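You operate a simulated robot arm through the tools that you are given. There is no shell and no other tool. Be economical: measure what you need, move in short steps, check, and stop when the job is done.

The job below is to be done with a simulated robot arm. You get a single attempt, and the scene is never put back.

Task
Warm the pink and yellow curlers in the heater on high.
Fine: stand them in its holes and switch it off once its lamp is green; the other curler stays out.

It is judged by the outcome, as a careful person would: the job done as asked, and still so three seconds after it is handed in. It fails if anything else is knocked over, pushed out of place, dropped, spilled or broken.

Robot
A 6-joint arm with a two-finger parallel gripper, fixed in place. Base frame: the origin is at the foot of the arm, x ahead of it, y to its left, z up; the work surface is at about z = 760. Units: mm, rad, N and s.
With the tool pointing down near the work surface it reaches from about 240 to 640 mm from the base axis. Its first joint turns from -1.152 to 1.152 rad. Payload 2.7 kg.
Tool frame: the origin (TCP) lies between the finger pads and is the grasp point; the fingertips stand 23 mm ahead of it; z points along the fingers, y is the line along which they close. Largest opening 94 mm; finger width 38, thickness 10; the body of the gripper, 54 by 96 mm, starts 39 mm behind the TCP.
Orientation is that of the tool frame in the base frame, as a unit quaternion [w, x, y, z]. With the fingers straight down and closing along the base's y, the tool's x points along the base's -x, its y along +y and its z along -z.

Tools
- The arm moves only by the tool step_arm. Its argument "targets" is a list of rows, each a list of 6 numbers: the shift along the base's x, y, z in units of 30 mm (1.0 is 30 mm), then the turn, a rotation vector about the base's x, y, z in units of 5 degrees (1.0 is 5 degrees). In form: [[dx, dy, dz, ax, ay, az], ...]. A call has 1 to 12 rows; each row shifts and turns the commanded pose from where the row before left it. "grip" is the finger opening in mm, from 0 to 94, set as the call begins (left out, the last holds). A call with a number of a shift or a turn outside -1 to 1 is refused whole. Each row takes 0.2 s and may step no farther than 50 mm and 0.15 rad from the row before; otherwise, or with a gripper value out of range, the whole call is refused. A pose out of reach is approached as far as the arm can. The call stops where the force on the tool passes 90 N (or 10 N more than at its start, if that is more) or the arm is blocked; 0.2 s more then pass. Each finger travels about 45 mm/s and halts on what it meets, pressing with about 25 N; the grip force reading is that of the motor and also rises with nothing between the fingers. The clock runs only during rows and for 0.2 s after the last one: add rows that do not move to give the fingers time. It gives the time, the measured TCP pose, the force on the tool (base axes), the opening and the grip force at its end, in the units of the frame above (readings bear some noise), with the torque about the TCP (base axes, N m) and any sound that the robot's microphone picked up.
- Cameras (640 x 400 px; columns grow to the right, rows downward): "scene" is fixed at [92.7, -441.4, 1407.8]; the picture's right is [0.75, -0.66, 0.00], its down [-0.34, -0.38, -0.86] and it looks along [0.57, 0.64, -0.51] (base axes); focal length 314 px, centre (320, 200). "wrist" rides on the gripper at [86, 16, -75] in the tool frame; the picture's right is [-0.18, 0.98, 0.00], its down [-0.58, -0.11, -0.81] and it looks along [-0.79, -0.15, 0.59] (tool axes); focal length 243 px, centre (320, 200). There is no depth. A picture from a camera that has moved, and an enlarged one, comes with that camera's place and axes in the base frame and with its lens. The place of the scene camera against the robot may be out by one fixed shift of up to 25 mm in any direction.
- snapshot(camera): a new picture of that camera. No time passes.
- inspect(camera, box): a new picture of the part [left, top, right, bottom] of that camera's present view, enlarged. No time passes.
- close_job(): hands the job in; it is judged then, once.

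Work in short steps. Places have to be worked out from the pictures, the camera data and where the tool is seen: move nearer, look again, correct. Check each grasp and each placing, and mend what went wrong. You have 120 turns and 64 pictures in all, those below and enlarged ones among them. Open the gripper and draw the arm clear of the work before you hand the job in, unless the task says otherwise; then end with one line.

The tools are called after "Emit:" as a command line: name --pt "numbers of a row" for each row, then --argument value for the rest, lists and objects as JSON in quotes. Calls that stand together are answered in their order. step_arm: Moves the arm, as the interface text tells. Its arguments: {"type":"object","properties":{"targets":{"type":"array"},"grip":{"type":"number"}},"required":["targets"]} The other tools are called the same way: snapshot (camera) takes a picture; inspect (camera, box) takes an enlarged picture of a part of a camera's view; close_job () hands the job in.

At the start:

```text
time: 0.0
tcp_pos: [329.2, 165.3, 1135.4]
orientation: [0.0, 0.0, 1.0, 0.0]
force: [0.0, 0.2, 0.7]
moment: [0.0, 0.01, -0.01]
grip_width: 93.9
grasp_force: 0.1
```

scene: 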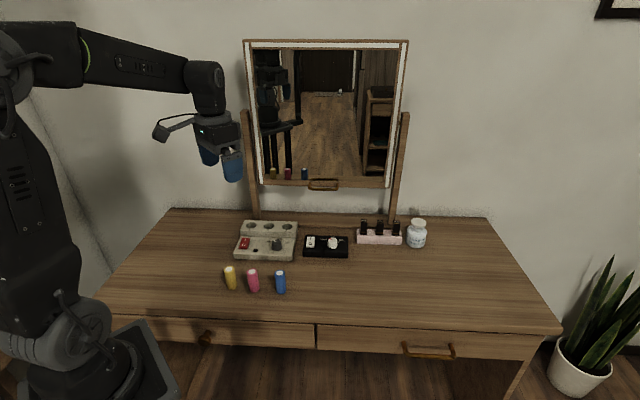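
wrist: 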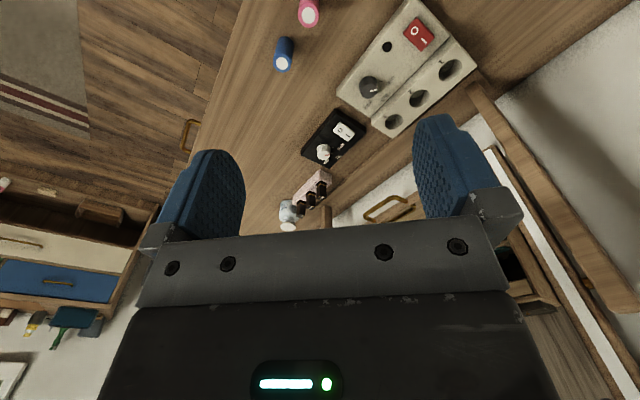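

I'll look closely at the heater, the socket strip and the curlers first.

Emit:
inspect --camera "scene" --box '[210, 200, 370, 300]'

Emit:
inspect --camera "wrist" --box '[260, 0, 500, 150]'

```text
4.00 times, centred on (290, 250) of scene
camera zoom: at [92.7, -441.4, 1407.8], right [0.75, -0.66, 0.0], down [-0.34, -0.38, -0.86], along [0.57, 0.64, -0.51], focal length 1254 px, centre (440, 0)
```

zoom: 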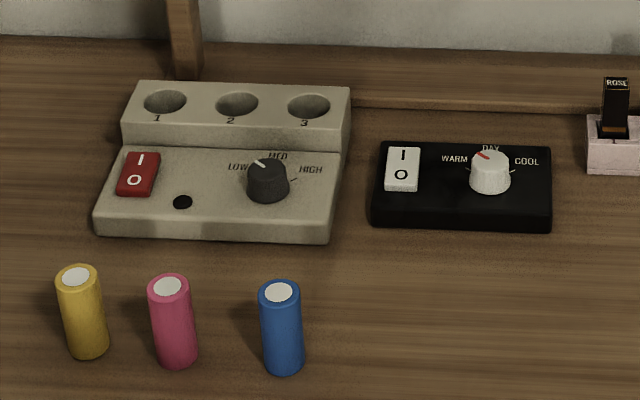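

```text
2.67 times, centred on (380, 75) of wrist
camera zoom: at [243.4, 180.4, 1209.9], right [0.18, 0.98, 0.0], down [0.58, -0.11, 0.81], along [0.79, -0.15, -0.59], focal length 647 px, centre (160, 533)
```

zoom: 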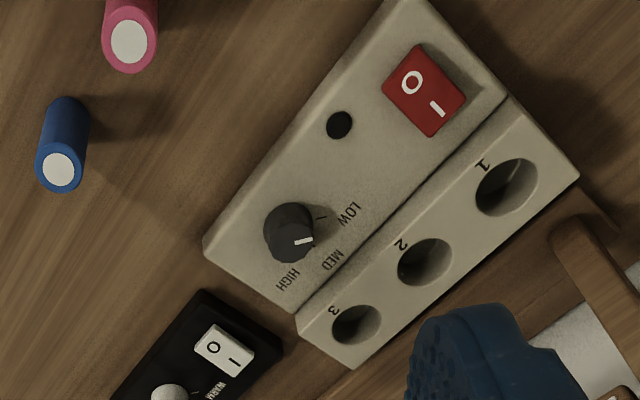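

The heater's row of holes runs roughly along base (0.71,-0.70), with the curlers in front of it around (310..400, 190..90). I'll turn the tool 45° to match the heater, then back off and go lower for a measuring view.

Emit:
step_arm --pt "-0.29 -0.315 -0.5 0 0 1" --pt "-0.29 -0.315 -0.5 0 0 1" --pt "-0.29 -0.315 -0.5 0 0 1" --pt "-0.29 -0.315 -0.5 0 0 1" --pt "-0.29 -0.315 -0.5 0 0 1" --pt "-0.29 -0.315 -0.5 0 0 1" --pt "-0.29 -0.315 -0.5 0 0 1" --pt "-0.29 -0.315 -0.5 0 0 1" --pt "-0.29 -0.315 -0.5 0 0 1" --pt "0 0 0 0 0 0"

Emit:
inspect --camera "wrist" --box '[160, 0, 480, 200]'

```text
time: 2.2
tcp_pos: [251.3, 79.5, 999.4]
orientation: [0.001, -0.383, 0.924, -0.001]
force: [0.0, 0.6, 0.6]
moment: [-0.03, 0.02, -0.02]
grip_width: 94.1
grasp_force: 0.1
```

```text
2.00 times, centred on (320, 100) of wrist
camera zoom: at [178.9, 29.8, 1074.2], right [-0.57, 0.82, 0.0], down [0.49, 0.33, 0.81], along [0.67, 0.46, -0.59], focal length 485 px, centre (320, 400)
```

zoom: 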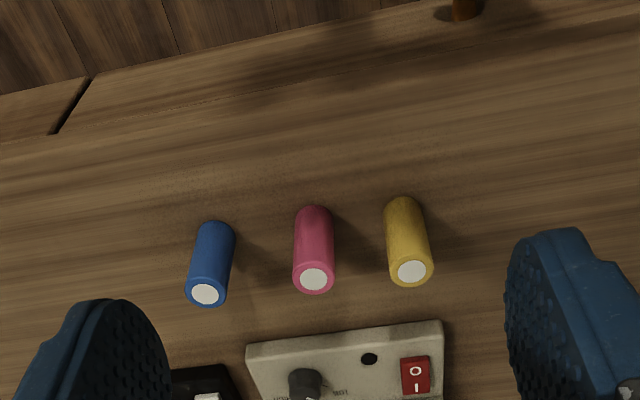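

Curlers measured: 66 mm tall, 27 mm across, with pink ≈(351,142), yellow ≈(311,190) and blue ≈(403,90). I'll move closer to the heater to measure the knob, the switch and the holes.

Emit:
step_arm --pt "0.66 0.5 -0.3 0 0 0" --pt "0.66 0.5 -0.3 0 0 0" --pt "0.66 0.5 -0.3 0 0 0" --pt "0.66 0.5 -0.3 0 0 0" --pt "0 0 0 0 0 0"

Emit:
inspect --camera "wrist" --box '[160, 0, 480, 200]'

```text
time: 3.4
tcp_pos: [331.6, 139.6, 963.9]
orientation: [0.001, -0.383, 0.924, 0.0]
force: [0.2, -0.1, 0.3]
moment: [0.03, 0.0, 0.02]
grip_width: 94.0
grasp_force: 0.1
```

```text
2.00 times, centred on (320, 100) of wrist
camera zoom: at [258.2, 90.0, 1038.9], right [-0.56, 0.83, 0.0], down [0.49, 0.33, 0.81], along [0.67, 0.46, -0.59], focal length 485 px, centre (320, 400)
```

zoom: 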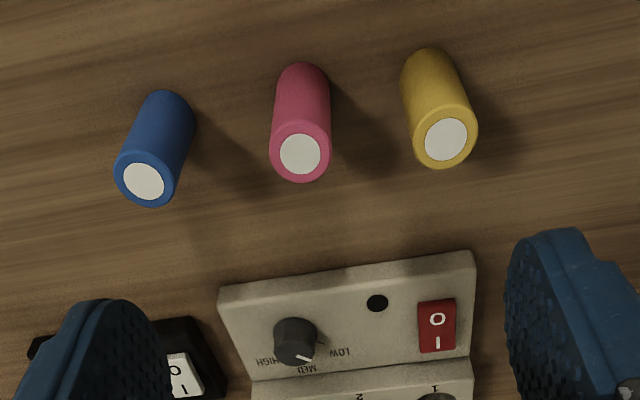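

I'll move nearer, above and in front of the knob, for an accurate fix and to read its pointer.

Emit:
step_arm --pt "0.6 0.4 -0.2 0 0 0" --pt "0.6 0.4 -0.3 0 0 0" --pt "0.6 0.4 -0.3 0 0 0" --pt "0.6 0.4 -0.3 0 0 0" --pt "0 0 0 0 0 0"

Emit:
inspect --camera "wrist" --box '[160, 0, 480, 200]'

```text
time: 4.6
tcp_pos: [403.6, 187.7, 930.9]
orientation: [0.0, -0.383, 0.924, 0.001]
force: [-0.7, 0.3, -0.7]
moment: [0.05, 0.01, 0.0]
grip_width: 94.1
grasp_force: 0.0
```

```text
2.00 times, centred on (320, 100) of wrist
camera zoom: at [330.3, 137.9, 1006.5], right [-0.56, 0.83, 0.0], down [0.49, 0.33, 0.81], along [0.67, 0.46, -0.59], focal length 485 px, centre (320, 400)
```

zoom: 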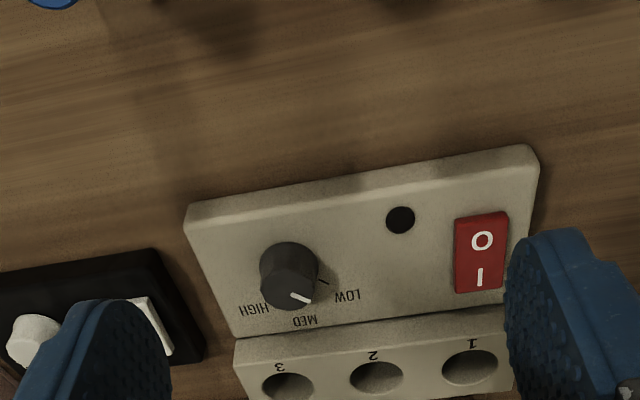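

Zooming in on the knob now to read the tick positions and the pointer.

Emit:
inspect --camera "wrist" --box '[265, 110, 361, 170]'

Emit:
inspect --camera "scene" --box '[232, 215, 312, 265]'

```text
6.67 times, centred on (313, 140) of wrist
camera zoom: at [330.3, 137.9, 1006.5], right [-0.56, 0.83, 0.0], down [0.49, 0.33, 0.81], along [0.67, 0.46, -0.59], focal length 1618 px, centre (367, 600)
```

zoom: 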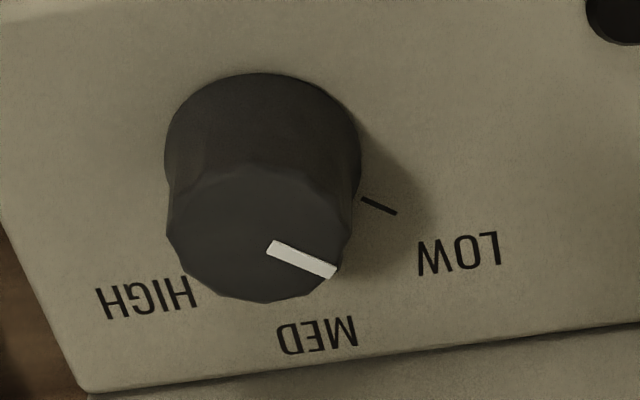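

```text
8.00 times, centred on (272, 240) of scene
camera zoom: at [92.7, -441.4, 1407.8], right [0.75, -0.66, 0.0], down [-0.34, -0.38, -0.86], along [0.57, 0.64, -0.51], focal length 2509 px, centre (704, -120)
```

zoom: 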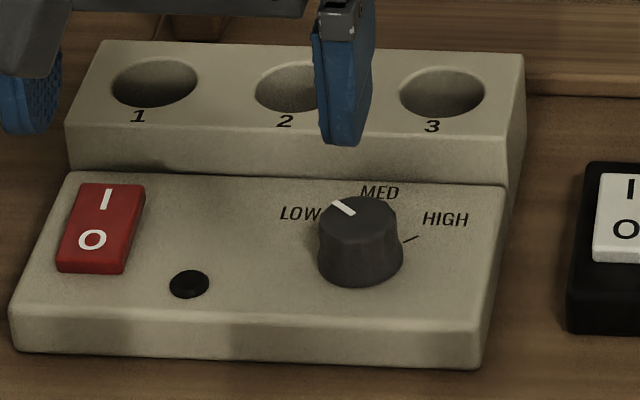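

The pointer is on LOW, along base +y. HIGH lies along base +x, so the knob needs a 90° clockwise turn. Its centre is ≈(484,222) with its top at z≈800–810. I'll move above it with the tool pre-turned a further +45° and the fingers narrowed, then look.

Emit:
step_arm --pt "0.298 0.127 -0.185 0 0 1" --pt "0.298 0.127 -0.185 0 0 1" --pt "0.298 0.127 -0.185 0 0 1" --pt "0.298 0.127 -0.185 0 0 1" --pt "0.298 0.127 -0.185 0 0 1" --pt "0.298 0.127 -0.185 0 0 1" --pt "0.298 0.127 -0.185 0 0 1" --pt "0.298 0.127 -0.185 0 0 1" --pt "0.298 0.127 -0.185 0 0 1" --pt "0 0 0 0 0 0" --grip 56

Emit:
snapshot --camera "wrist"

Emit:
inspect --camera "scene" --box '[210, 170, 370, 270]'

```text
time: 6.8
tcp_pos: [481.7, 222.9, 881.6]
orientation: [0.001, 0.708, -0.707, 0.0]
force: [0.4, -0.4, 1.5]
moment: [0.02, -0.01, 0.01]
grip_width: 56.0
grasp_force: 0.1
```

```text
54 pictures are left
camera wrist: at [466.5, 135.0, 956.4], right [-0.98, 0.18, 0.0], down [0.11, 0.58, 0.81], along [0.15, 0.79, -0.59], focal length 243 px, centre (320, 200)
```

wrist: 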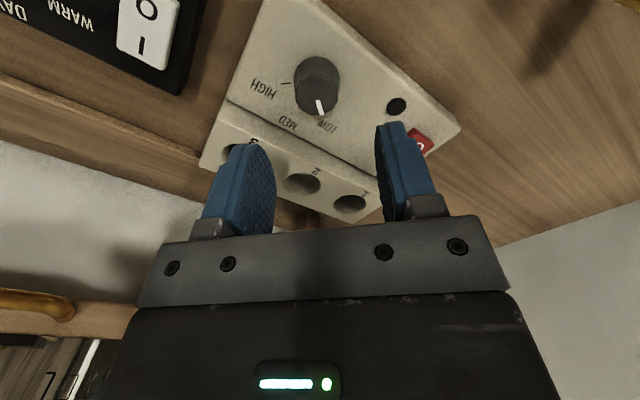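

```text
4.00 times, centred on (290, 220) of scene
camera zoom: at [92.7, -441.4, 1407.8], right [0.75, -0.66, 0.0], down [-0.34, -0.38, -0.86], along [0.57, 0.64, -0.51], focal length 1254 px, centre (440, 120)
```

zoom: 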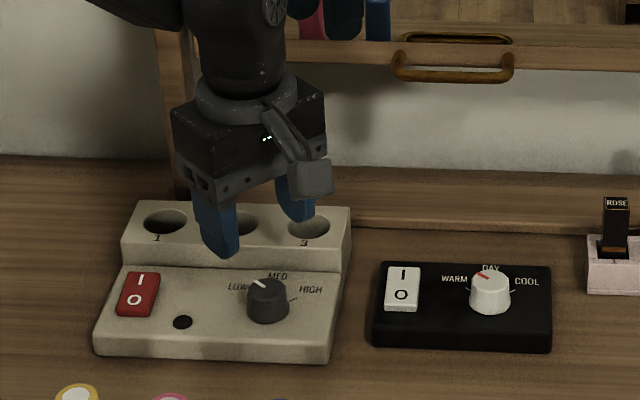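

Triangulating gives the knob top at z≈806 and its centre at (483.5,221.5). I'll descend around it until the tips are at z≈793.

Emit:
step_arm --pt "0.06 -0.05 -0.6 0 0 0" --pt "0 0 -0.6 0 0 0" --pt "0 0 -0.5 0 0 0" --pt "0 0 -0.48 0 0 0" --pt "0 0 0 0 0 0"

Emit:
inspect --camera "wrist" --box '[160, 0, 480, 200]'

```text
time: 8.0
tcp_pos: [484.5, 218.6, 816.1]
orientation: [0.0, 0.707, -0.707, 0.0]
force: [0.3, -0.3, 0.0]
moment: [0.02, 0.06, -0.02]
grip_width: 55.9
grasp_force: 0.0
```

```text
2.00 times, centred on (320, 100) of wrist
camera zoom: at [469.3, 132.9, 890.5], right [-0.98, 0.18, 0.0], down [0.11, 0.58, 0.81], along [0.15, 0.79, -0.59], focal length 485 px, centre (320, 400)
```

zoom: 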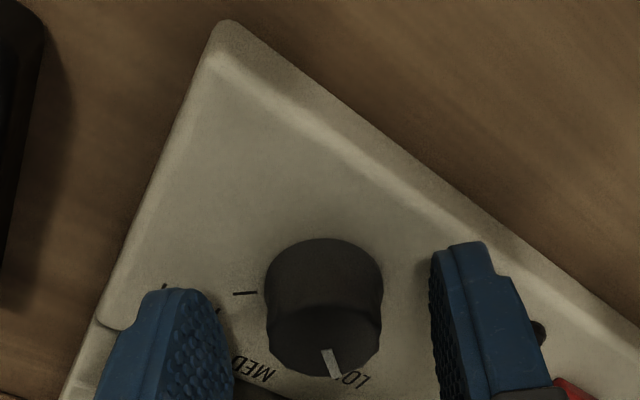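

The knob is centred between the fingers to within 2 mm. I'll close gently on it.

Emit:
step_arm --pt "0.02 0.06 -0.1 0 0 0" --pt "0 0 0 0 0 0" --pt "0 0 0 0 0 0" --pt "0 0 0 0 0 0" --grip 24

```text
time: 9.0
tcp_pos: [484.5, 220.7, 814.0]
orientation: [0.002, 0.707, -0.707, 0.0]
force: [-12.3, -3.1, 6.5]
moment: [-0.22, -0.04, -0.02]
grip_width: 29.7
grasp_force: 44.8
```

The fingers grip the knob at 29.7 mm, with a small side load of -12 N in x. I'll ease 1 mm in that direction and turn clockwise for the first half.

Emit:
step_arm --pt "-0.03 0 0 0 0 -1" --pt "0 0 0 0 0 -1" --pt "0 0 0 0 0 -1" --pt "0 0 0 0 0 -1" --pt "0 0 0 0 0 -1" --pt "0 0 0 0 0 -1" --pt "0 0 0 0 0 -1" --pt "0 0 0 0 0 -1" --pt "0 0 0 0 0 -1"

Emit:
inspect --camera "wrist" --box '[160, 0, 480, 200]'

```text
time: 11.0
tcp_pos: [482.9, 222.8, 813.9]
orientation: [-0.001, -0.382, 0.924, 0.0]
force: [-14.3, -7.7, 1.0]
moment: [0.39, -0.83, 0.02]
grip_width: 29.4
grasp_force: 44.6
```

```text
2.00 times, centred on (320, 100) of wrist
camera zoom: at [411.5, 172.3, 888.0], right [-0.56, 0.83, 0.0], down [0.49, 0.33, 0.81], along [0.67, 0.45, -0.59], focal length 485 px, centre (320, 400)
```

zoom: 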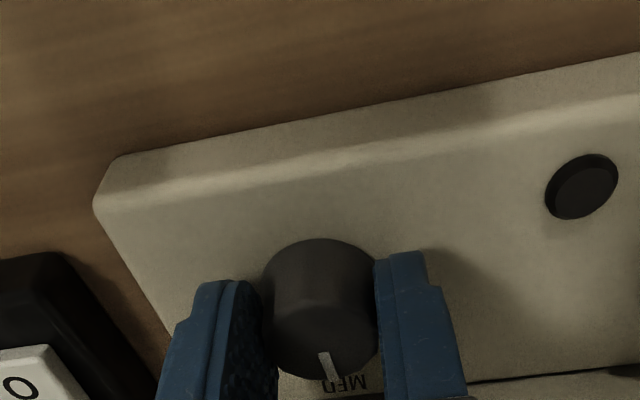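

The pointer has followed and is now at MED. I'll continue the other 45°.

Emit:
step_arm --pt "-0.04 -0.03 0 0 0 -1" --pt "0 0 0 0 0 -1" --pt "0 0 0 0 0 -1" --pt "0 0 0 0 0 -1" --pt "0 0 0 0 0 -1" --pt "0 0 0 0 0 -1" --pt "0 0 0 0 0 -1" --pt "0 0 0 0 0 -1" --pt "0 0 0 0 0 -1"

Emit:
inspect --camera "wrist" --box '[160, 0, 480, 200]'

```text
time: 13.0
tcp_pos: [482.2, 223.2, 813.5]
orientation: [0.0, 0.0, 1.0, 0.001]
force: [3.5, 20.9, -1.4]
moment: [-0.17, 0.46, 0.05]
grip_width: 29.5
grasp_force: 45.1
```

```text
2.00 times, centred on (320, 100) of wrist
camera zoom: at [397.0, 238.8, 887.8], right [0.18, 0.98, 0.0], down [0.58, -0.11, 0.81], along [0.79, -0.15, -0.59], focal length 485 px, centre (320, 400)
```

zoom: 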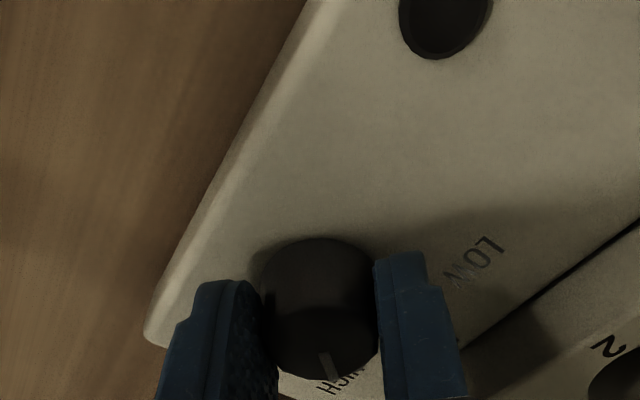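

The pointer has followed to HIGH. I'll open, raise straight up and check.

Emit:
step_arm --pt "0 0 0 0 0 0" --pt "0 0 0 0 0 0" --pt "0 0 0 0 0 0" --pt "0 0 0.6 0 0 0" --pt "0 0 1 0 0 0" --pt "0 0 1 0 0 0" --pt "0 0 1 0 0 0" --grip 56

Emit:
inspect --camera "wrist" --box '[160, 0, 480, 200]'

Emit:
inspect --camera "scene" --box '[232, 215, 312, 265]'

```text
time: 14.6
tcp_pos: [482.7, 220.2, 921.9]
orientation: [-0.001, -0.001, 1.0, 0.0]
force: [0.5, -0.1, 0.7]
moment: [-0.01, 0.0, -0.01]
grip_width: 55.8
grasp_force: 0.0
```

```text
2.00 times, centred on (320, 100) of wrist
camera zoom: at [397.3, 236.2, 996.5], right [0.18, 0.98, 0.0], down [0.58, -0.11, 0.81], along [0.79, -0.15, -0.59], focal length 485 px, centre (320, 400)
```

zoom: 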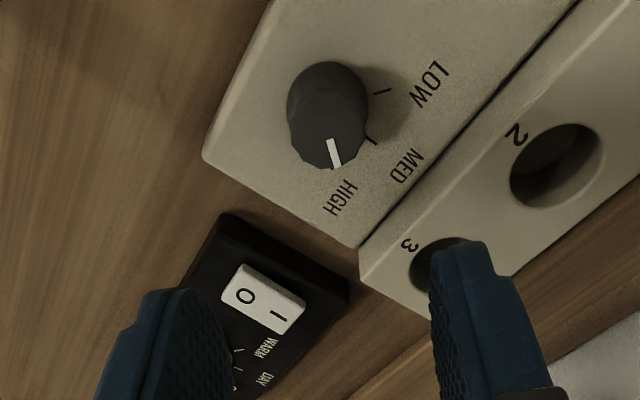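

```text
8.00 times, centred on (272, 240) of scene
camera zoom: at [92.7, -441.4, 1407.8], right [0.75, -0.66, 0.0], down [-0.34, -0.38, -0.86], along [0.57, 0.64, -0.51], focal length 2509 px, centre (704, -120)
```

zoom: 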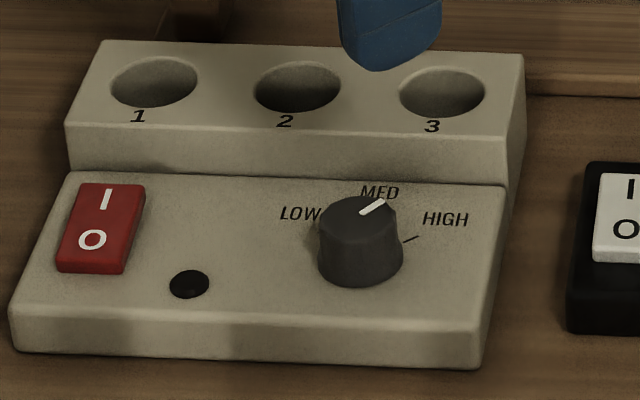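

The pointer is at or near HIGH. I'll enlarge it to see whether it falls short of the tick.

Emit:
inspect --camera "scene" --box '[264, 234, 296, 254]'

Emit:
inspect --camera "wrist" --box '[288, 20, 384, 80]'

```text
16.00 times, centred on (280, 244) of scene
camera zoom: at [92.7, -441.4, 1407.8], right [0.75, -0.66, 0.0], down [-0.34, -0.38, -0.86], along [0.57, 0.64, -0.51], focal length 5018 px, centre (960, -504)
```

zoom: 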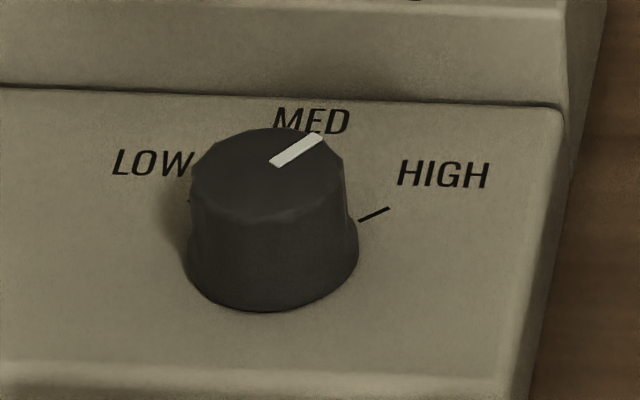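

```text
6.67 times, centred on (336, 50) of wrist
camera zoom: at [397.3, 236.2, 996.5], right [0.18, 0.98, 0.0], down [0.58, -0.11, 0.81], along [0.79, -0.15, -0.59], focal length 1618 px, centre (213, 1200)
```

zoom: 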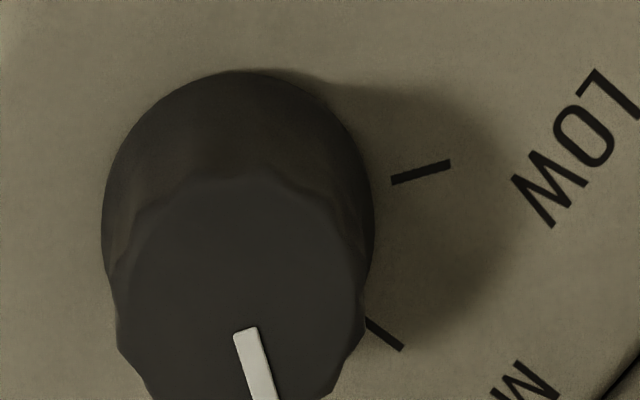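

The pointer is about 7° short of the HIGH tick. I'll re-grip and turn a further 8° clockwise.

Emit:
step_arm --pt "0.02 0.03 -1 0 0 0" --pt "0 0 -1 0 0 0" --pt "0 0 -1 0 0 0" --pt "0 0 -0.6 0 0 0" --pt "0 0 0 0 0 0"

Emit:
step_arm --pt "0 0 0 0 0 0" --pt "0 0 0 0 0 0" --pt "0 0 0 0 0 0" --pt "0 0 0 0 0 -0.8" --pt "0 0 0 0 0 -0.8" --pt "0 0 0 0 0 0" --grip 24

Emit:
step_arm --pt "0 0 0 0 0 0" --pt "0 0 0 0 0 0" --pt "0 0 0 0 0 0" --pt "0 0 0.6 0 0 0" --pt "0 0 1 0 0 0" --pt "0 0 1 0 0 0" --pt "0 0 1 0 0 0" --grip 56

Emit:
inspect --camera "scene" --box '[264, 234, 296, 254]'

```text
time: 15.8
tcp_pos: [483.5, 223.7, 813.4]
orientation: [0.0, 0.0, 1.0, 0.0]
force: [-0.6, 0.1, -0.2]
moment: [-0.03, -0.03, 0.0]
grip_width: 56.2
grasp_force: 0.1
```

```text
time: 17.2
tcp_pos: [483.8, 222.5, 814.5]
orientation: [0.0, 0.07, 0.998, 0.0]
force: [-11.2, 11.9, 2.0]
moment: [-0.11, -0.57, 0.04]
grip_width: 29.6
grasp_force: 44.7
```

```text
time: 18.8
tcp_pos: [483.0, 221.4, 922.2]
orientation: [0.0, 0.07, 0.998, 0.0]
force: [-0.4, -0.5, 0.4]
moment: [-0.02, -0.02, -0.02]
grip_width: 55.9
grasp_force: 0.0
```

```text
16.00 times, centred on (280, 244) of scene
camera zoom: at [92.7, -441.4, 1407.8], right [0.75, -0.66, 0.0], down [-0.34, -0.38, -0.86], along [0.57, 0.64, -0.51], focal length 5018 px, centre (960, -504)
```

zoom: 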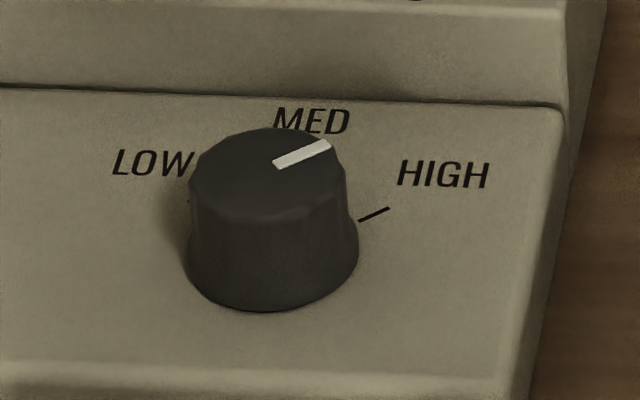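

The pointer now lines up with HIGH. Next I'll turn back to the heater's orientation and take a view to fix the hole centres.

Emit:
step_arm --pt "-0.13 0.0575 0.085 0 0 0.964" --pt "-0.13 0.0575 0.085 0 0 0.964" --pt "-0.13 0.0575 0.085 0 0 0.964" --pt "-0.13 0.0575 0.085 0 0 0.964" --pt "-0.13 0.0575 0.085 0 0 0.964" --pt "-0.13 0.0575 0.085 0 0 0.964" --pt "-0.13 0.0575 0.085 0 0 0.964" --pt "-0.13 0.0575 0.085 0 0 0.964" --pt "-0.13 0.0575 0.085 0 0 0.964" --pt "-0.13 0.0575 0.085 0 0 0.964" --pt "-0.13 0.0575 0.085 0 0 0.964" --pt "0 0 0 0 0 0" --grip 94

Emit:
inspect --camera "wrist" --box '[160, 20, 480, 220]'

```text
time: 21.4
tcp_pos: [441.0, 239.8, 950.6]
orientation: [0.0, -0.384, 0.924, 0.0]
force: [-1.3, 0.0, 0.4]
moment: [0.0, -0.03, 0.01]
grip_width: 94.3
grasp_force: 0.1
```

```text
2.00 times, centred on (320, 120) of wrist
camera zoom: at [368.7, 191.3, 1025.0], right [-0.57, 0.82, 0.0], down [0.49, 0.34, 0.81], along [0.66, 0.46, -0.59], focal length 485 px, centre (320, 360)
```

zoom: 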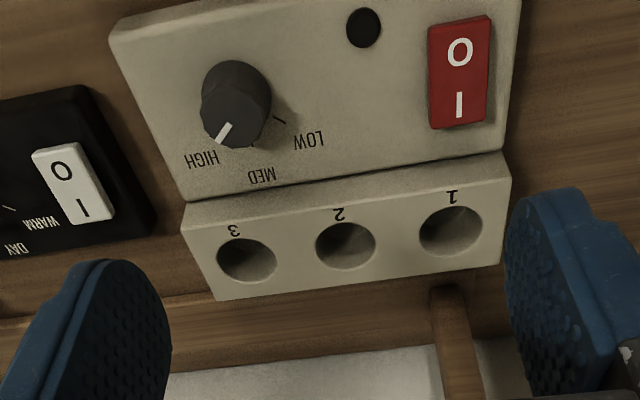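

Holes at z≈803, consistent across views: #1 (474,352.5), #2 (516,310), #3 (559,267.5), about 35 mm wide. I'll go above the pink curler at (351.5,143) and stop just over it.

Emit:
step_arm --pt "-0.746 -0.808 -0.3 0 0 0" --pt "-0.746 -0.808 -0.4 0 0 0" --pt "-0.746 -0.808 -0.5 0 0 0" --pt "-0.746 -0.808 -0.5 0 0 0" --pt "0 0 -0.9 0 0 0" --pt "0 0 0 0 0 0" --grip 60

Emit:
snapshot --camera "wrist"

```text
time: 22.8
tcp_pos: [348.8, 142.8, 872.6]
orientation: [0.0, -0.383, 0.924, 0.0]
force: [0.0, 0.6, -0.4]
moment: [0.01, 0.0, -0.04]
grip_width: 59.8
grasp_force: 0.0
```

```text
43 pictures are left
camera wrist: at [276.8, 93.7, 946.3], right [-0.57, 0.82, 0.0], down [0.49, 0.33, 0.81], along [0.67, 0.46, -0.59], focal length 243 px, centre (320, 200)
```

wrist: 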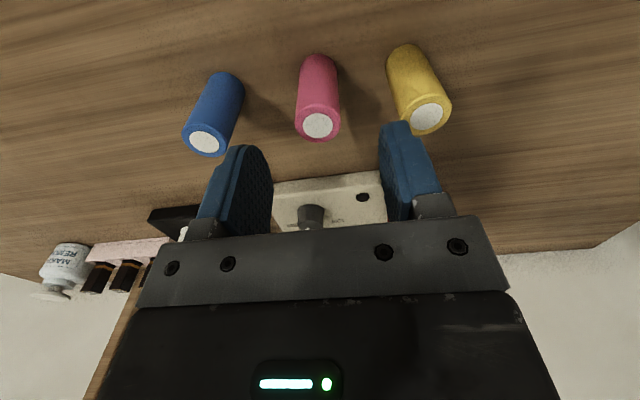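

Pink confirmed at (351,143). I'll descend to TCP z≈820, which grips its upper part.

Emit:
step_arm --pt "0.07 0 -0.6 0 0 0" --pt "0 0 -0.6 0 0 0" --pt "0 0 -0.55 0 0 0" --pt "0 0 0 0 0 0"

Emit:
snapshot --camera "wrist"

```text
time: 23.8
tcp_pos: [351.4, 143.2, 819.4]
orientation: [0.0, -0.382, 0.924, 0.0]
force: [-1.4, -0.3, 0.4]
moment: [0.05, 0.0, 0.02]
grip_width: 60.3
grasp_force: 0.1
```

```text
42 pictures are left
camera wrist: at [280.0, 94.0, 893.4], right [-0.57, 0.82, 0.0], down [0.49, 0.33, 0.81], along [0.67, 0.46, -0.59], focal length 243 px, centre (320, 200)
```

wrist: 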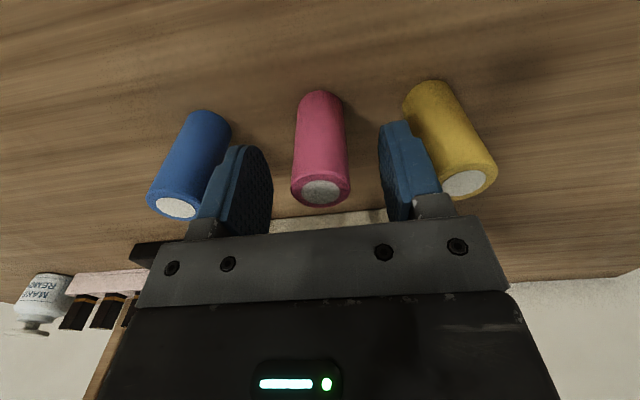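

Centred. I'll close on the pink curler, lift it and check.

Emit:
step_arm --pt "0 0 0 0 0 0" --pt "0 0 0 0 0 0" --pt "0 0 0 0 0 0" --pt "0 0 0 0 0 0" --grip 20

Emit:
step_arm --pt "0 0 0.5 0 0 0" --pt "0 0 1 0 0 0" --pt "0 0 1 0 0 0" --pt "0 0 0.5 0 0 0" --pt "0 0 0 0 0 0"

Emit:
snapshot --camera "wrist"

```text
time: 24.8
tcp_pos: [352.0, 143.6, 819.2]
orientation: [0.0, -0.383, 0.924, -0.001]
force: [0.3, -0.3, 0.3]
moment: [-0.01, 0.01, 0.04]
grip_width: 27.0
grasp_force: 24.3
```

```text
time: 26.0
tcp_pos: [352.8, 144.1, 908.8]
orientation: [0.0, -0.382, 0.924, 0.0]
force: [0.6, 1.2, -0.1]
moment: [-0.01, 0.0, 0.0]
grip_width: 26.6
grasp_force: 24.5
```

```text
41 pictures are left
camera wrist: at [280.2, 94.2, 982.5], right [-0.57, 0.82, 0.0], down [0.49, 0.33, 0.81], along [0.67, 0.46, -0.59], focal length 243 px, centre (320, 200)
```

wrist: 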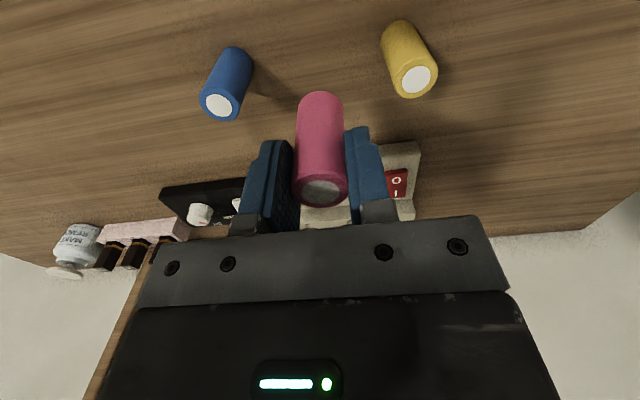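

Pink is held firmly and upright. I'll carry it above hole 2 with its bottom about 45 mm over the block.

Emit:
step_arm --pt "0.686 0.697 0 0 0 0" --pt "0.686 0.697 0 0 0 0" --pt "0.686 0.697 0 0 0 0" --pt "0.686 0.697 0 0 0 0" --pt "0.686 0.697 0 0 0 0" --pt "0.686 0.697 0 0 0 0" --pt "0.686 0.697 0 0 0 0" --pt "0.686 0.697 0 0 0 0" --pt "0 0 -0.8 0 0 0" --pt "0 0 0 0 0 0"

Emit:
inspect --camera "wrist" --box '[200, 60, 440, 210]'

Emit:
inspect --camera "scene" --box '[216, 180, 312, 240]'

```text
time: 28.2
tcp_pos: [516.9, 309.2, 885.0]
orientation: [0.0, -0.383, 0.924, 0.0]
force: [0.2, 0.3, -0.5]
moment: [-0.01, 0.0, 0.01]
grip_width: 26.7
grasp_force: 25.0
```

```text
2.67 times, centred on (320, 135) of wrist
camera zoom: at [445.4, 260.8, 960.2], right [-0.57, 0.82, 0.0], down [0.49, 0.33, 0.81], along [0.67, 0.46, -0.59], focal length 647 px, centre (320, 373)
```

zoom: 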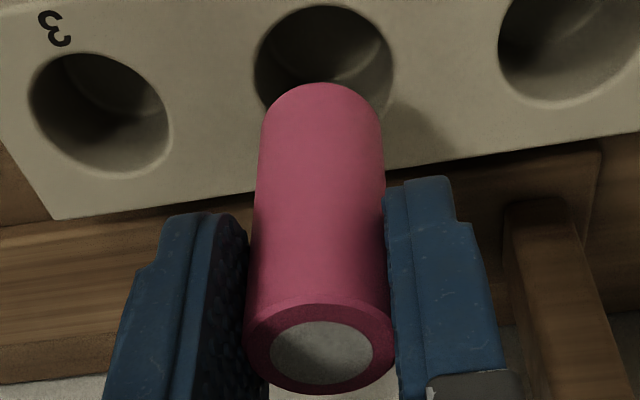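

```text
6.67 times, centred on (264, 210) of scene
camera zoom: at [92.7, -441.4, 1407.8], right [0.75, -0.66, 0.0], down [-0.34, -0.38, -0.86], along [0.57, 0.64, -0.51], focal length 2091 px, centre (693, 133)
```

zoom: 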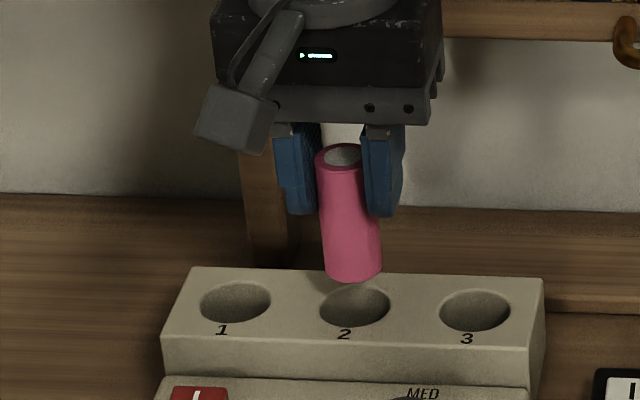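

By my estimate the curler's bottom sits ~3 mm too far back relative to the hole. I'll shift it (-2.5,-1.5), lower it to just above the block and look again.

Emit:
step_arm --pt "-0.083 -0.05 -0.3 0 0 0" --pt "0 0 -0.3 0 0 0" --pt "0 0 0 0 0 0"

Emit:
inspect --camera "wrist" --box '[200, 60, 440, 210]'

Emit:
inspect --camera "scene" --box '[232, 195, 296, 235]'

```text
time: 29.0
tcp_pos: [513.7, 309.2, 867.7]
orientation: [0.0, -0.383, 0.924, 0.0]
force: [0.5, 0.2, -0.4]
moment: [-0.01, 0.01, -0.01]
grip_width: 26.9
grasp_force: 24.7
```

```text
2.67 times, centred on (320, 135) of wrist
camera zoom: at [442.1, 259.5, 942.3], right [-0.57, 0.82, 0.0], down [0.49, 0.33, 0.81], along [0.67, 0.46, -0.59], focal length 647 px, centre (320, 373)
```

zoom: 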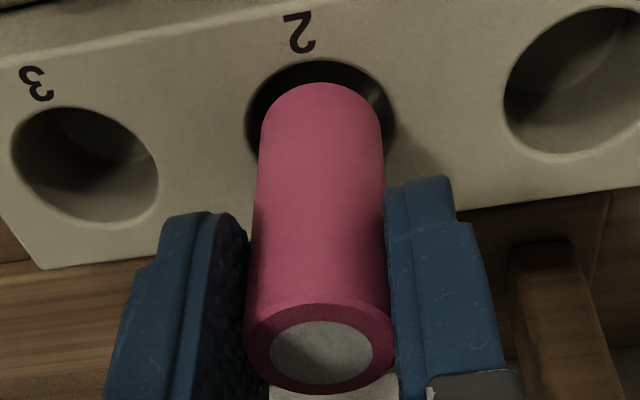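

```text
10.00 times, centred on (264, 215) of scene
camera zoom: at [92.7, -441.4, 1407.8], right [0.75, -0.66, 0.0], down [-0.34, -0.38, -0.86], along [0.57, 0.64, -0.51], focal length 3136 px, centre (880, 50)
```

zoom: 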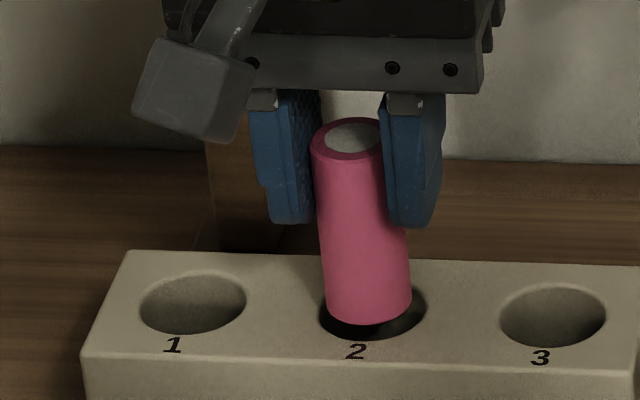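

Both views show the bottom centred over hole 2. I'll lower it slowly.

Emit:
step_arm --pt "0.02 -0.02 -0.25 0 0 0" --pt "0 0 -0.25 0 0 0" --pt "0 0 -0.25 0 0 0" --pt "0 0 -0.25 0 0 0" --pt "0 0 0 0 0 0"

Emit:
inspect --camera "scene" --box '[232, 195, 296, 235]'

```text
time: 30.2
tcp_pos: [515.6, 309.0, 837.5]
orientation: [0.0, -0.382, 0.924, 0.0]
force: [0.7, 0.0, 0.4]
moment: [0.01, 0.01, -0.01]
grip_width: 26.9
grasp_force: 24.7
```

```text
10.00 times, centred on (264, 215) of scene
camera zoom: at [92.7, -441.4, 1407.8], right [0.75, -0.66, 0.0], down [-0.34, -0.38, -0.86], along [0.57, 0.64, -0.51], focal length 3136 px, centre (880, 50)
```

zoom: 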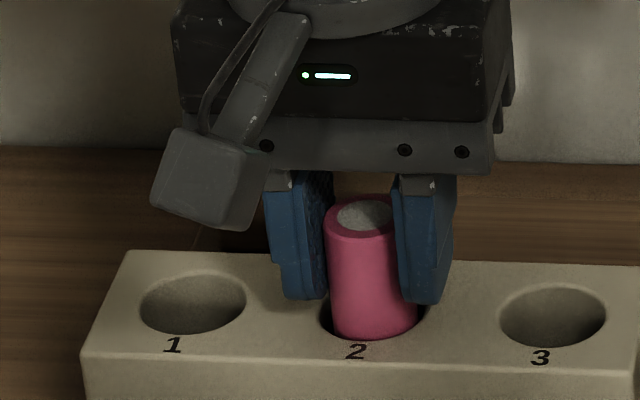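

It has entered cleanly without force. I'll lower further in small steps, watching the force.

Emit:
step_arm --pt "0 0 -0.1 0 0 0" --pt "0 0 -0.1 0 0 0" --pt "0 0 0 0 0 0"

```text
time: 31.0
tcp_pos: [517.2, 309.5, 834.0]
orientation: [0.002, -0.383, 0.924, 0.0]
force: [-3.0, 1.1, 14.9]
moment: [0.04, 0.32, 0.0]
grip_width: 26.5
grasp_force: 25.2
```

It touched the floor of the hole at TCP z≈834. I'll open the fingers partway and raise clear.

Emit:
step_arm --pt "0 0 0 0 0 0" --pt "0 0 0 0 0 0" --pt "0 0 0 0 0 0" --pt "0 0 0.5 0 0 0" --pt "0 0 1 0 0 0" --pt "0 0 1 0 0 0" --pt "0 0 0 0 0 0" --grip 50

Emit:
inspect --camera "scene" --box '[210, 180, 370, 280]'

```text
time: 32.6
tcp_pos: [513.0, 309.5, 907.5]
orientation: [0.0, -0.383, 0.924, 0.0]
force: [1.1, 1.0, 0.6]
moment: [-0.02, -0.03, 0.01]
grip_width: 49.9
grasp_force: 0.1
```

```text
4.00 times, centred on (290, 230) of scene
camera zoom: at [92.7, -441.4, 1407.8], right [0.75, -0.66, 0.0], down [-0.34, -0.38, -0.86], along [0.57, 0.64, -0.51], focal length 1254 px, centre (440, 80)
```

zoom: 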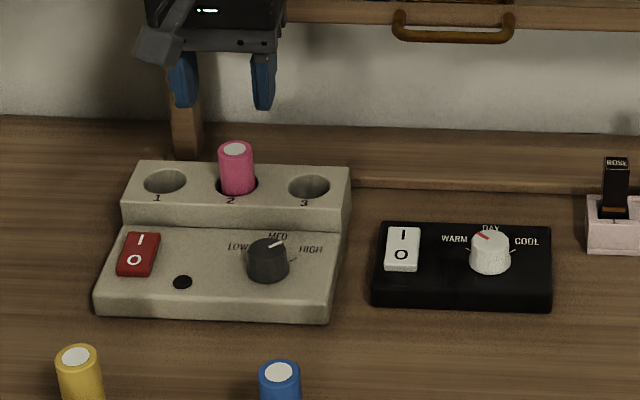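

Pink is standing in hole 2. Now to the yellow curler at (311,190).

Emit:
step_arm --pt "-0.843 -0.497 0 0 0 0" --pt "-0.843 -0.497 0 0 0 0" --pt "-0.843 -0.497 0 0 0 0" --pt "-0.843 -0.497 0 0 0 0" --pt "-0.843 -0.497 0 0 0 0" --pt "-0.843 -0.497 0 0 0 0" --pt "-0.843 -0.497 0 0 0 0" --pt "-0.843 -0.497 0 0 0 0" --pt "0 0 -0.6 0 0 0" --pt "0 0 -0.6 0 0 0" --pt "0 0 0 0 0 0" --grip 60

Emit:
snapshot --camera "wrist"

```text
time: 35.0
tcp_pos: [313.1, 189.8, 869.8]
orientation: [0.0, -0.383, 0.924, 0.0]
force: [0.0, -0.2, 0.4]
moment: [0.01, 0.0, -0.02]
grip_width: 60.1
grasp_force: 0.0
```

```text
34 pictures are left
camera wrist: at [241.7, 140.4, 944.4], right [-0.57, 0.82, 0.0], down [0.49, 0.33, 0.81], along [0.67, 0.46, -0.59], focal length 243 px, centre (320, 200)
```

wrist: 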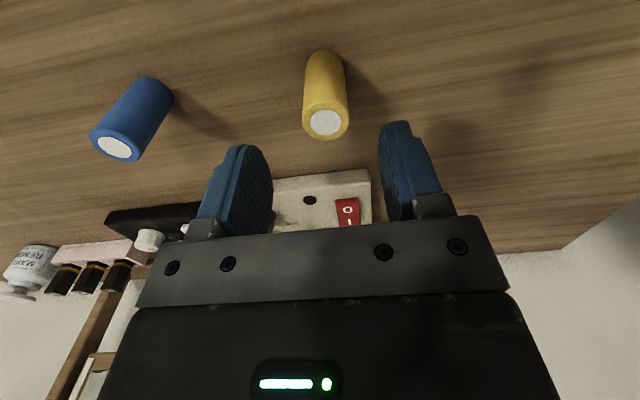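

Yellow confirmed at (311,191). I'll correct by 2 mm, descend and grip.

Emit:
step_arm --pt "-0.07 0.045 -0.55 0 0 0" --pt "0 0 -0.55 0 0 0" --pt "0 0 -0.55 0 0 0" --pt "0 0 0 0 0 0"

Emit:
step_arm --pt "0 0 0 0 0 0" --pt "0 0 0 0 0 0" --pt "0 0 0 0 0 0" --pt "0 0 0 0 0 0" --grip 20

Emit:
step_arm --pt "0 0 0.5 0 0 0" --pt "0 0 1 0 0 0" --pt "0 0 1 0 0 0" --pt "0 0 0.5 0 0 0" --pt "0 0 0 0 0 0"

Emit:
snapshot --camera "wrist"

```text
time: 36.0
tcp_pos: [311.9, 192.6, 820.2]
orientation: [0.0, -0.383, 0.924, 0.0]
force: [-1.2, 0.1, 0.3]
moment: [0.02, 0.02, 0.0]
grip_width: 60.0
grasp_force: 0.1
```

```text
time: 37.0
tcp_pos: [310.8, 191.8, 820.8]
orientation: [0.001, -0.383, 0.924, 0.0]
force: [0.0, -0.3, -0.1]
moment: [0.01, 0.01, 0.04]
grip_width: 26.6
grasp_force: 24.7
```

```text
time: 38.2
tcp_pos: [311.1, 192.3, 911.6]
orientation: [-0.001, -0.383, 0.924, -0.001]
force: [-0.6, 0.6, -0.4]
moment: [0.01, 0.02, 0.01]
grip_width: 26.6
grasp_force: 25.0
```

```text
33 pictures are left
camera wrist: at [238.8, 142.2, 986.1], right [-0.57, 0.82, 0.0], down [0.49, 0.33, 0.81], along [0.67, 0.46, -0.59], focal length 243 px, centre (320, 200)
```

wrist: 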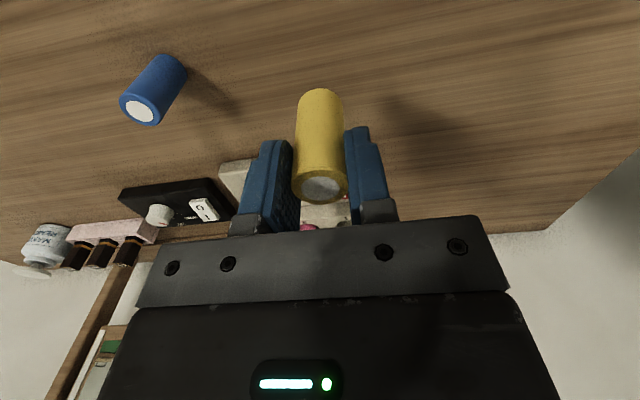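

Yellow is held. I'll carry it above hole 1, aiming for TCP ≈(472.7,351.5).

Emit:
step_arm --pt "0.673 0.663 0 0 0 0" --pt "0.673 0.663 0 0 0 0" --pt "0.673 0.663 0 0 0 0" --pt "0.673 0.663 0 0 0 0" --pt "0.673 0.663 0 0 0 0" --pt "0.673 0.663 0 0 0 0" --pt "0.673 0.663 0 0 0 0" --pt "0.673 0.663 0 0 0 0" --pt "0 0 -0.7 0 0 0" --pt "0 0 -0.75 0 0 0" --pt "0 0 0 0 0 0"

Emit:
inspect --camera "wrist" --box '[200, 60, 440, 210]'

Emit:
inspect --camera "scene" --box '[224, 195, 288, 235]'

```text
time: 40.6
tcp_pos: [472.0, 349.9, 867.4]
orientation: [0.0, -0.383, 0.924, -0.001]
force: [0.2, -0.5, -0.9]
moment: [-0.01, -0.01, -0.04]
grip_width: 26.6
grasp_force: 24.9
```

```text
2.67 times, centred on (320, 135) of wrist
camera zoom: at [400.9, 301.4, 941.7], right [-0.57, 0.82, 0.0], down [0.49, 0.33, 0.81], along [0.67, 0.46, -0.59], focal length 647 px, centre (320, 373)
```

zoom: 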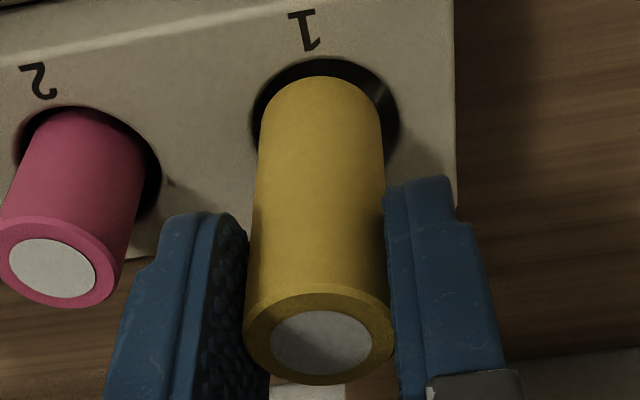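

```text
10.00 times, centred on (256, 215) of scene
camera zoom: at [92.7, -441.4, 1407.8], right [0.75, -0.66, 0.0], down [-0.34, -0.38, -0.86], along [0.57, 0.64, -0.51], focal length 3136 px, centre (960, 50)
```

zoom: 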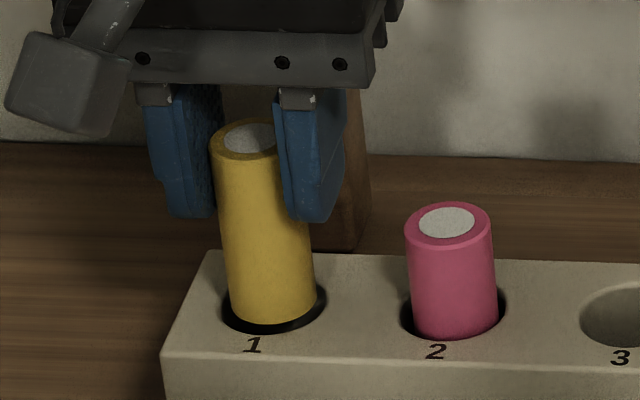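

Nearly centred over hole 1. I'll nudge 1 mm back and lower.

Emit:
step_arm --pt "0.02 0.04 -0.25 0 0 0" --pt "0 0 -0.25 0 0 0" --pt "0 0 -0.25 0 0 0" --pt "0 0 -0.25 0 0 0" --pt "0 0 -0.1 0 0 0" --pt "0 0 0 0 0 0"

Emit:
inspect --camera "scene" --box '[224, 195, 288, 235]'

```text
time: 42.0
tcp_pos: [472.7, 351.8, 834.9]
orientation: [0.001, -0.382, 0.924, 0.0]
force: [-0.3, -1.8, 9.4]
moment: [-0.18, -0.06, -0.01]
grip_width: 26.5
grasp_force: 24.9
```

```text
10.00 times, centred on (256, 215) of scene
camera zoom: at [92.6, -441.5, 1407.7], right [0.75, -0.66, 0.0], down [-0.34, -0.38, -0.86], along [0.57, 0.64, -0.51], focal length 3136 px, centre (960, 50)
```

zoom: 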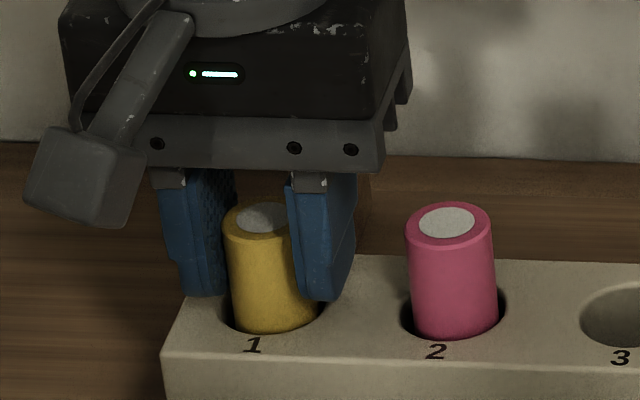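

Yellow is seated with contact at the hole's floor. I'll release, raise, and back off towards the switch to measure it.

Emit:
step_arm --pt "0 0 0 0 0 0" --pt "0 0 0 0 0 0" --pt "0 0 0 0 0 0" --pt "0 0 0.5 0 0 0" --pt "0 0 1 0 0 0" --pt "0 0 1 0 0 0" --pt "-0.8 -0.8 0 0 0 0" --pt "-0.8 -0.8 0 0 0 0" --pt "-0.8 -0.8 0 0 0 0" --pt "-0.6 -0.6 0 0 0 0" --pt "0 0 0 0 0 0" --grip 46

Emit:
inspect --camera "wrist" --box '[200, 0, 440, 150]'

Emit:
inspect --camera "scene" --box '[224, 205, 304, 255]'

```text
time: 44.4
tcp_pos: [385.5, 260.6, 908.1]
orientation: [0.0, -0.383, 0.924, 0.001]
force: [0.4, -0.6, -0.2]
moment: [0.0, -0.05, -0.02]
grip_width: 45.9
grasp_force: 0.1
```

```text
2.67 times, centred on (320, 75) of wrist
camera zoom: at [312.8, 211.6, 983.1], right [-0.57, 0.82, 0.0], down [0.49, 0.33, 0.81], along [0.67, 0.46, -0.59], focal length 647 px, centre (320, 533)
```

zoom: 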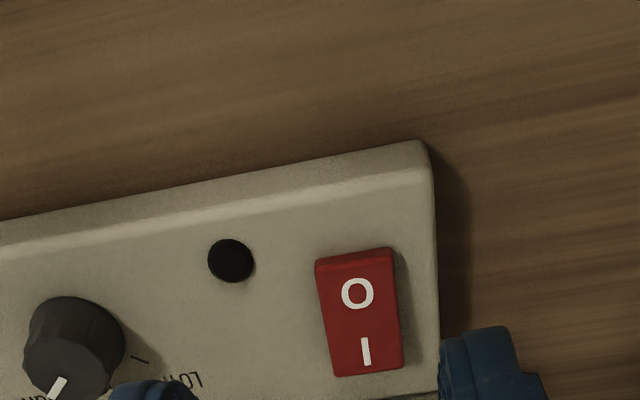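

```text
8.00 times, centred on (264, 230) of scene
camera zoom: at [92.7, -441.4, 1407.8], right [0.75, -0.66, 0.0], down [-0.34, -0.38, -0.86], along [0.57, 0.64, -0.51], focal length 2509 px, centre (768, -40)
```

zoom: 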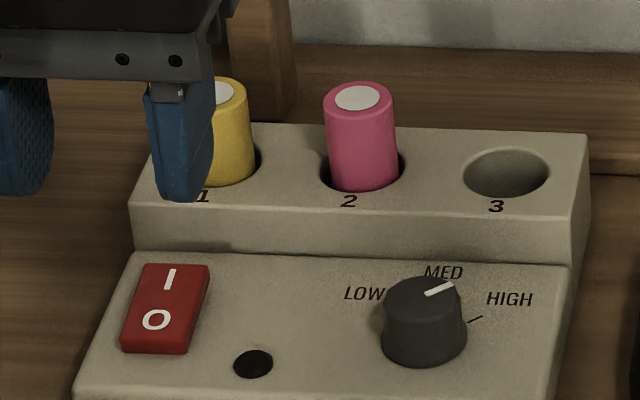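

Both curlers stand in holes 1 and 2. The switch's I end is at about (427,310), z≈790. The closed tips must be thin front-to-back, so I'll turn the tool 90° on the way to above the I end.

Emit:
step_arm --pt "0.078 0.092 -0.04 0 0 -1" --pt "0.078 0.092 -0.04 0 0 -1" --pt "0.078 0.092 -0.04 0 0 -1" --pt "0.078 0.092 -0.04 0 0 -1" --pt "0.078 0.092 -0.04 0 0 -1" --pt "0.078 0.092 -0.04 0 0 -1" --pt "0.078 0.092 -0.04 0 0 -1" --pt "0.078 0.092 -0.04 0 0 -1" --pt "0.078 0.092 -0.04 0 0 -1" --grip 0

Emit:
step_arm --pt "0.078 0.092 -0.04 0 0 -1" --pt "0.078 0.092 -0.04 0 0 -1" --pt "0.078 0.092 -0.04 0 0 -1" --pt "0.078 0.092 -0.04 0 0 -1" --pt "0.078 0.092 -0.04 0 0 -1" --pt "0.078 0.092 -0.04 0 0 -1" --pt "0.078 0.092 -0.04 0 0 -1" --pt "0.078 0.092 -0.04 0 0 -1" --pt "0.078 0.092 -0.04 0 0 -1" --pt "0 0 0 0 0 0"

Emit:
snapshot --camera "wrist"

```text
time: 46.4
tcp_pos: [403.7, 286.2, 898.3]
orientation: [0.0, 0.001, 1.0, 0.001]
force: [-0.8, 0.0, -1.0]
moment: [0.01, -0.01, -0.01]
grip_width: 0.0
grasp_force: 25.0
```

```text
time: 48.6
tcp_pos: [423.4, 312.2, 887.9]
orientation: [0.0, 0.384, 0.923, 0.001]
force: [0.4, 0.3, 0.1]
moment: [0.03, -0.03, 0.0]
grip_width: 0.3
grasp_force: 24.9
```

```text
27 pictures are left
camera wrist: at [375.5, 384.5, 962.3], right [0.83, 0.56, 0.0], down [0.33, -0.49, 0.81], along [0.45, -0.67, -0.59], focal length 243 px, centre (320, 200)
```

wrist: 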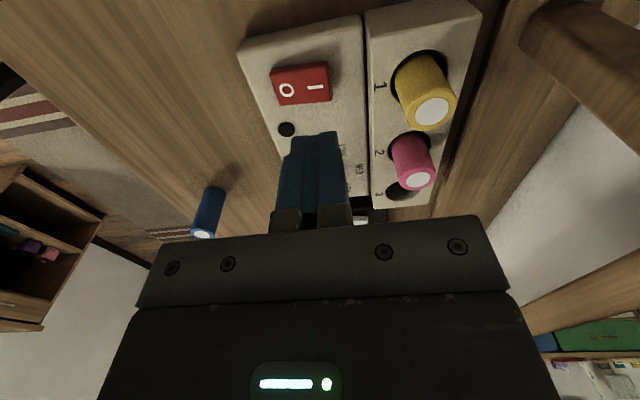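

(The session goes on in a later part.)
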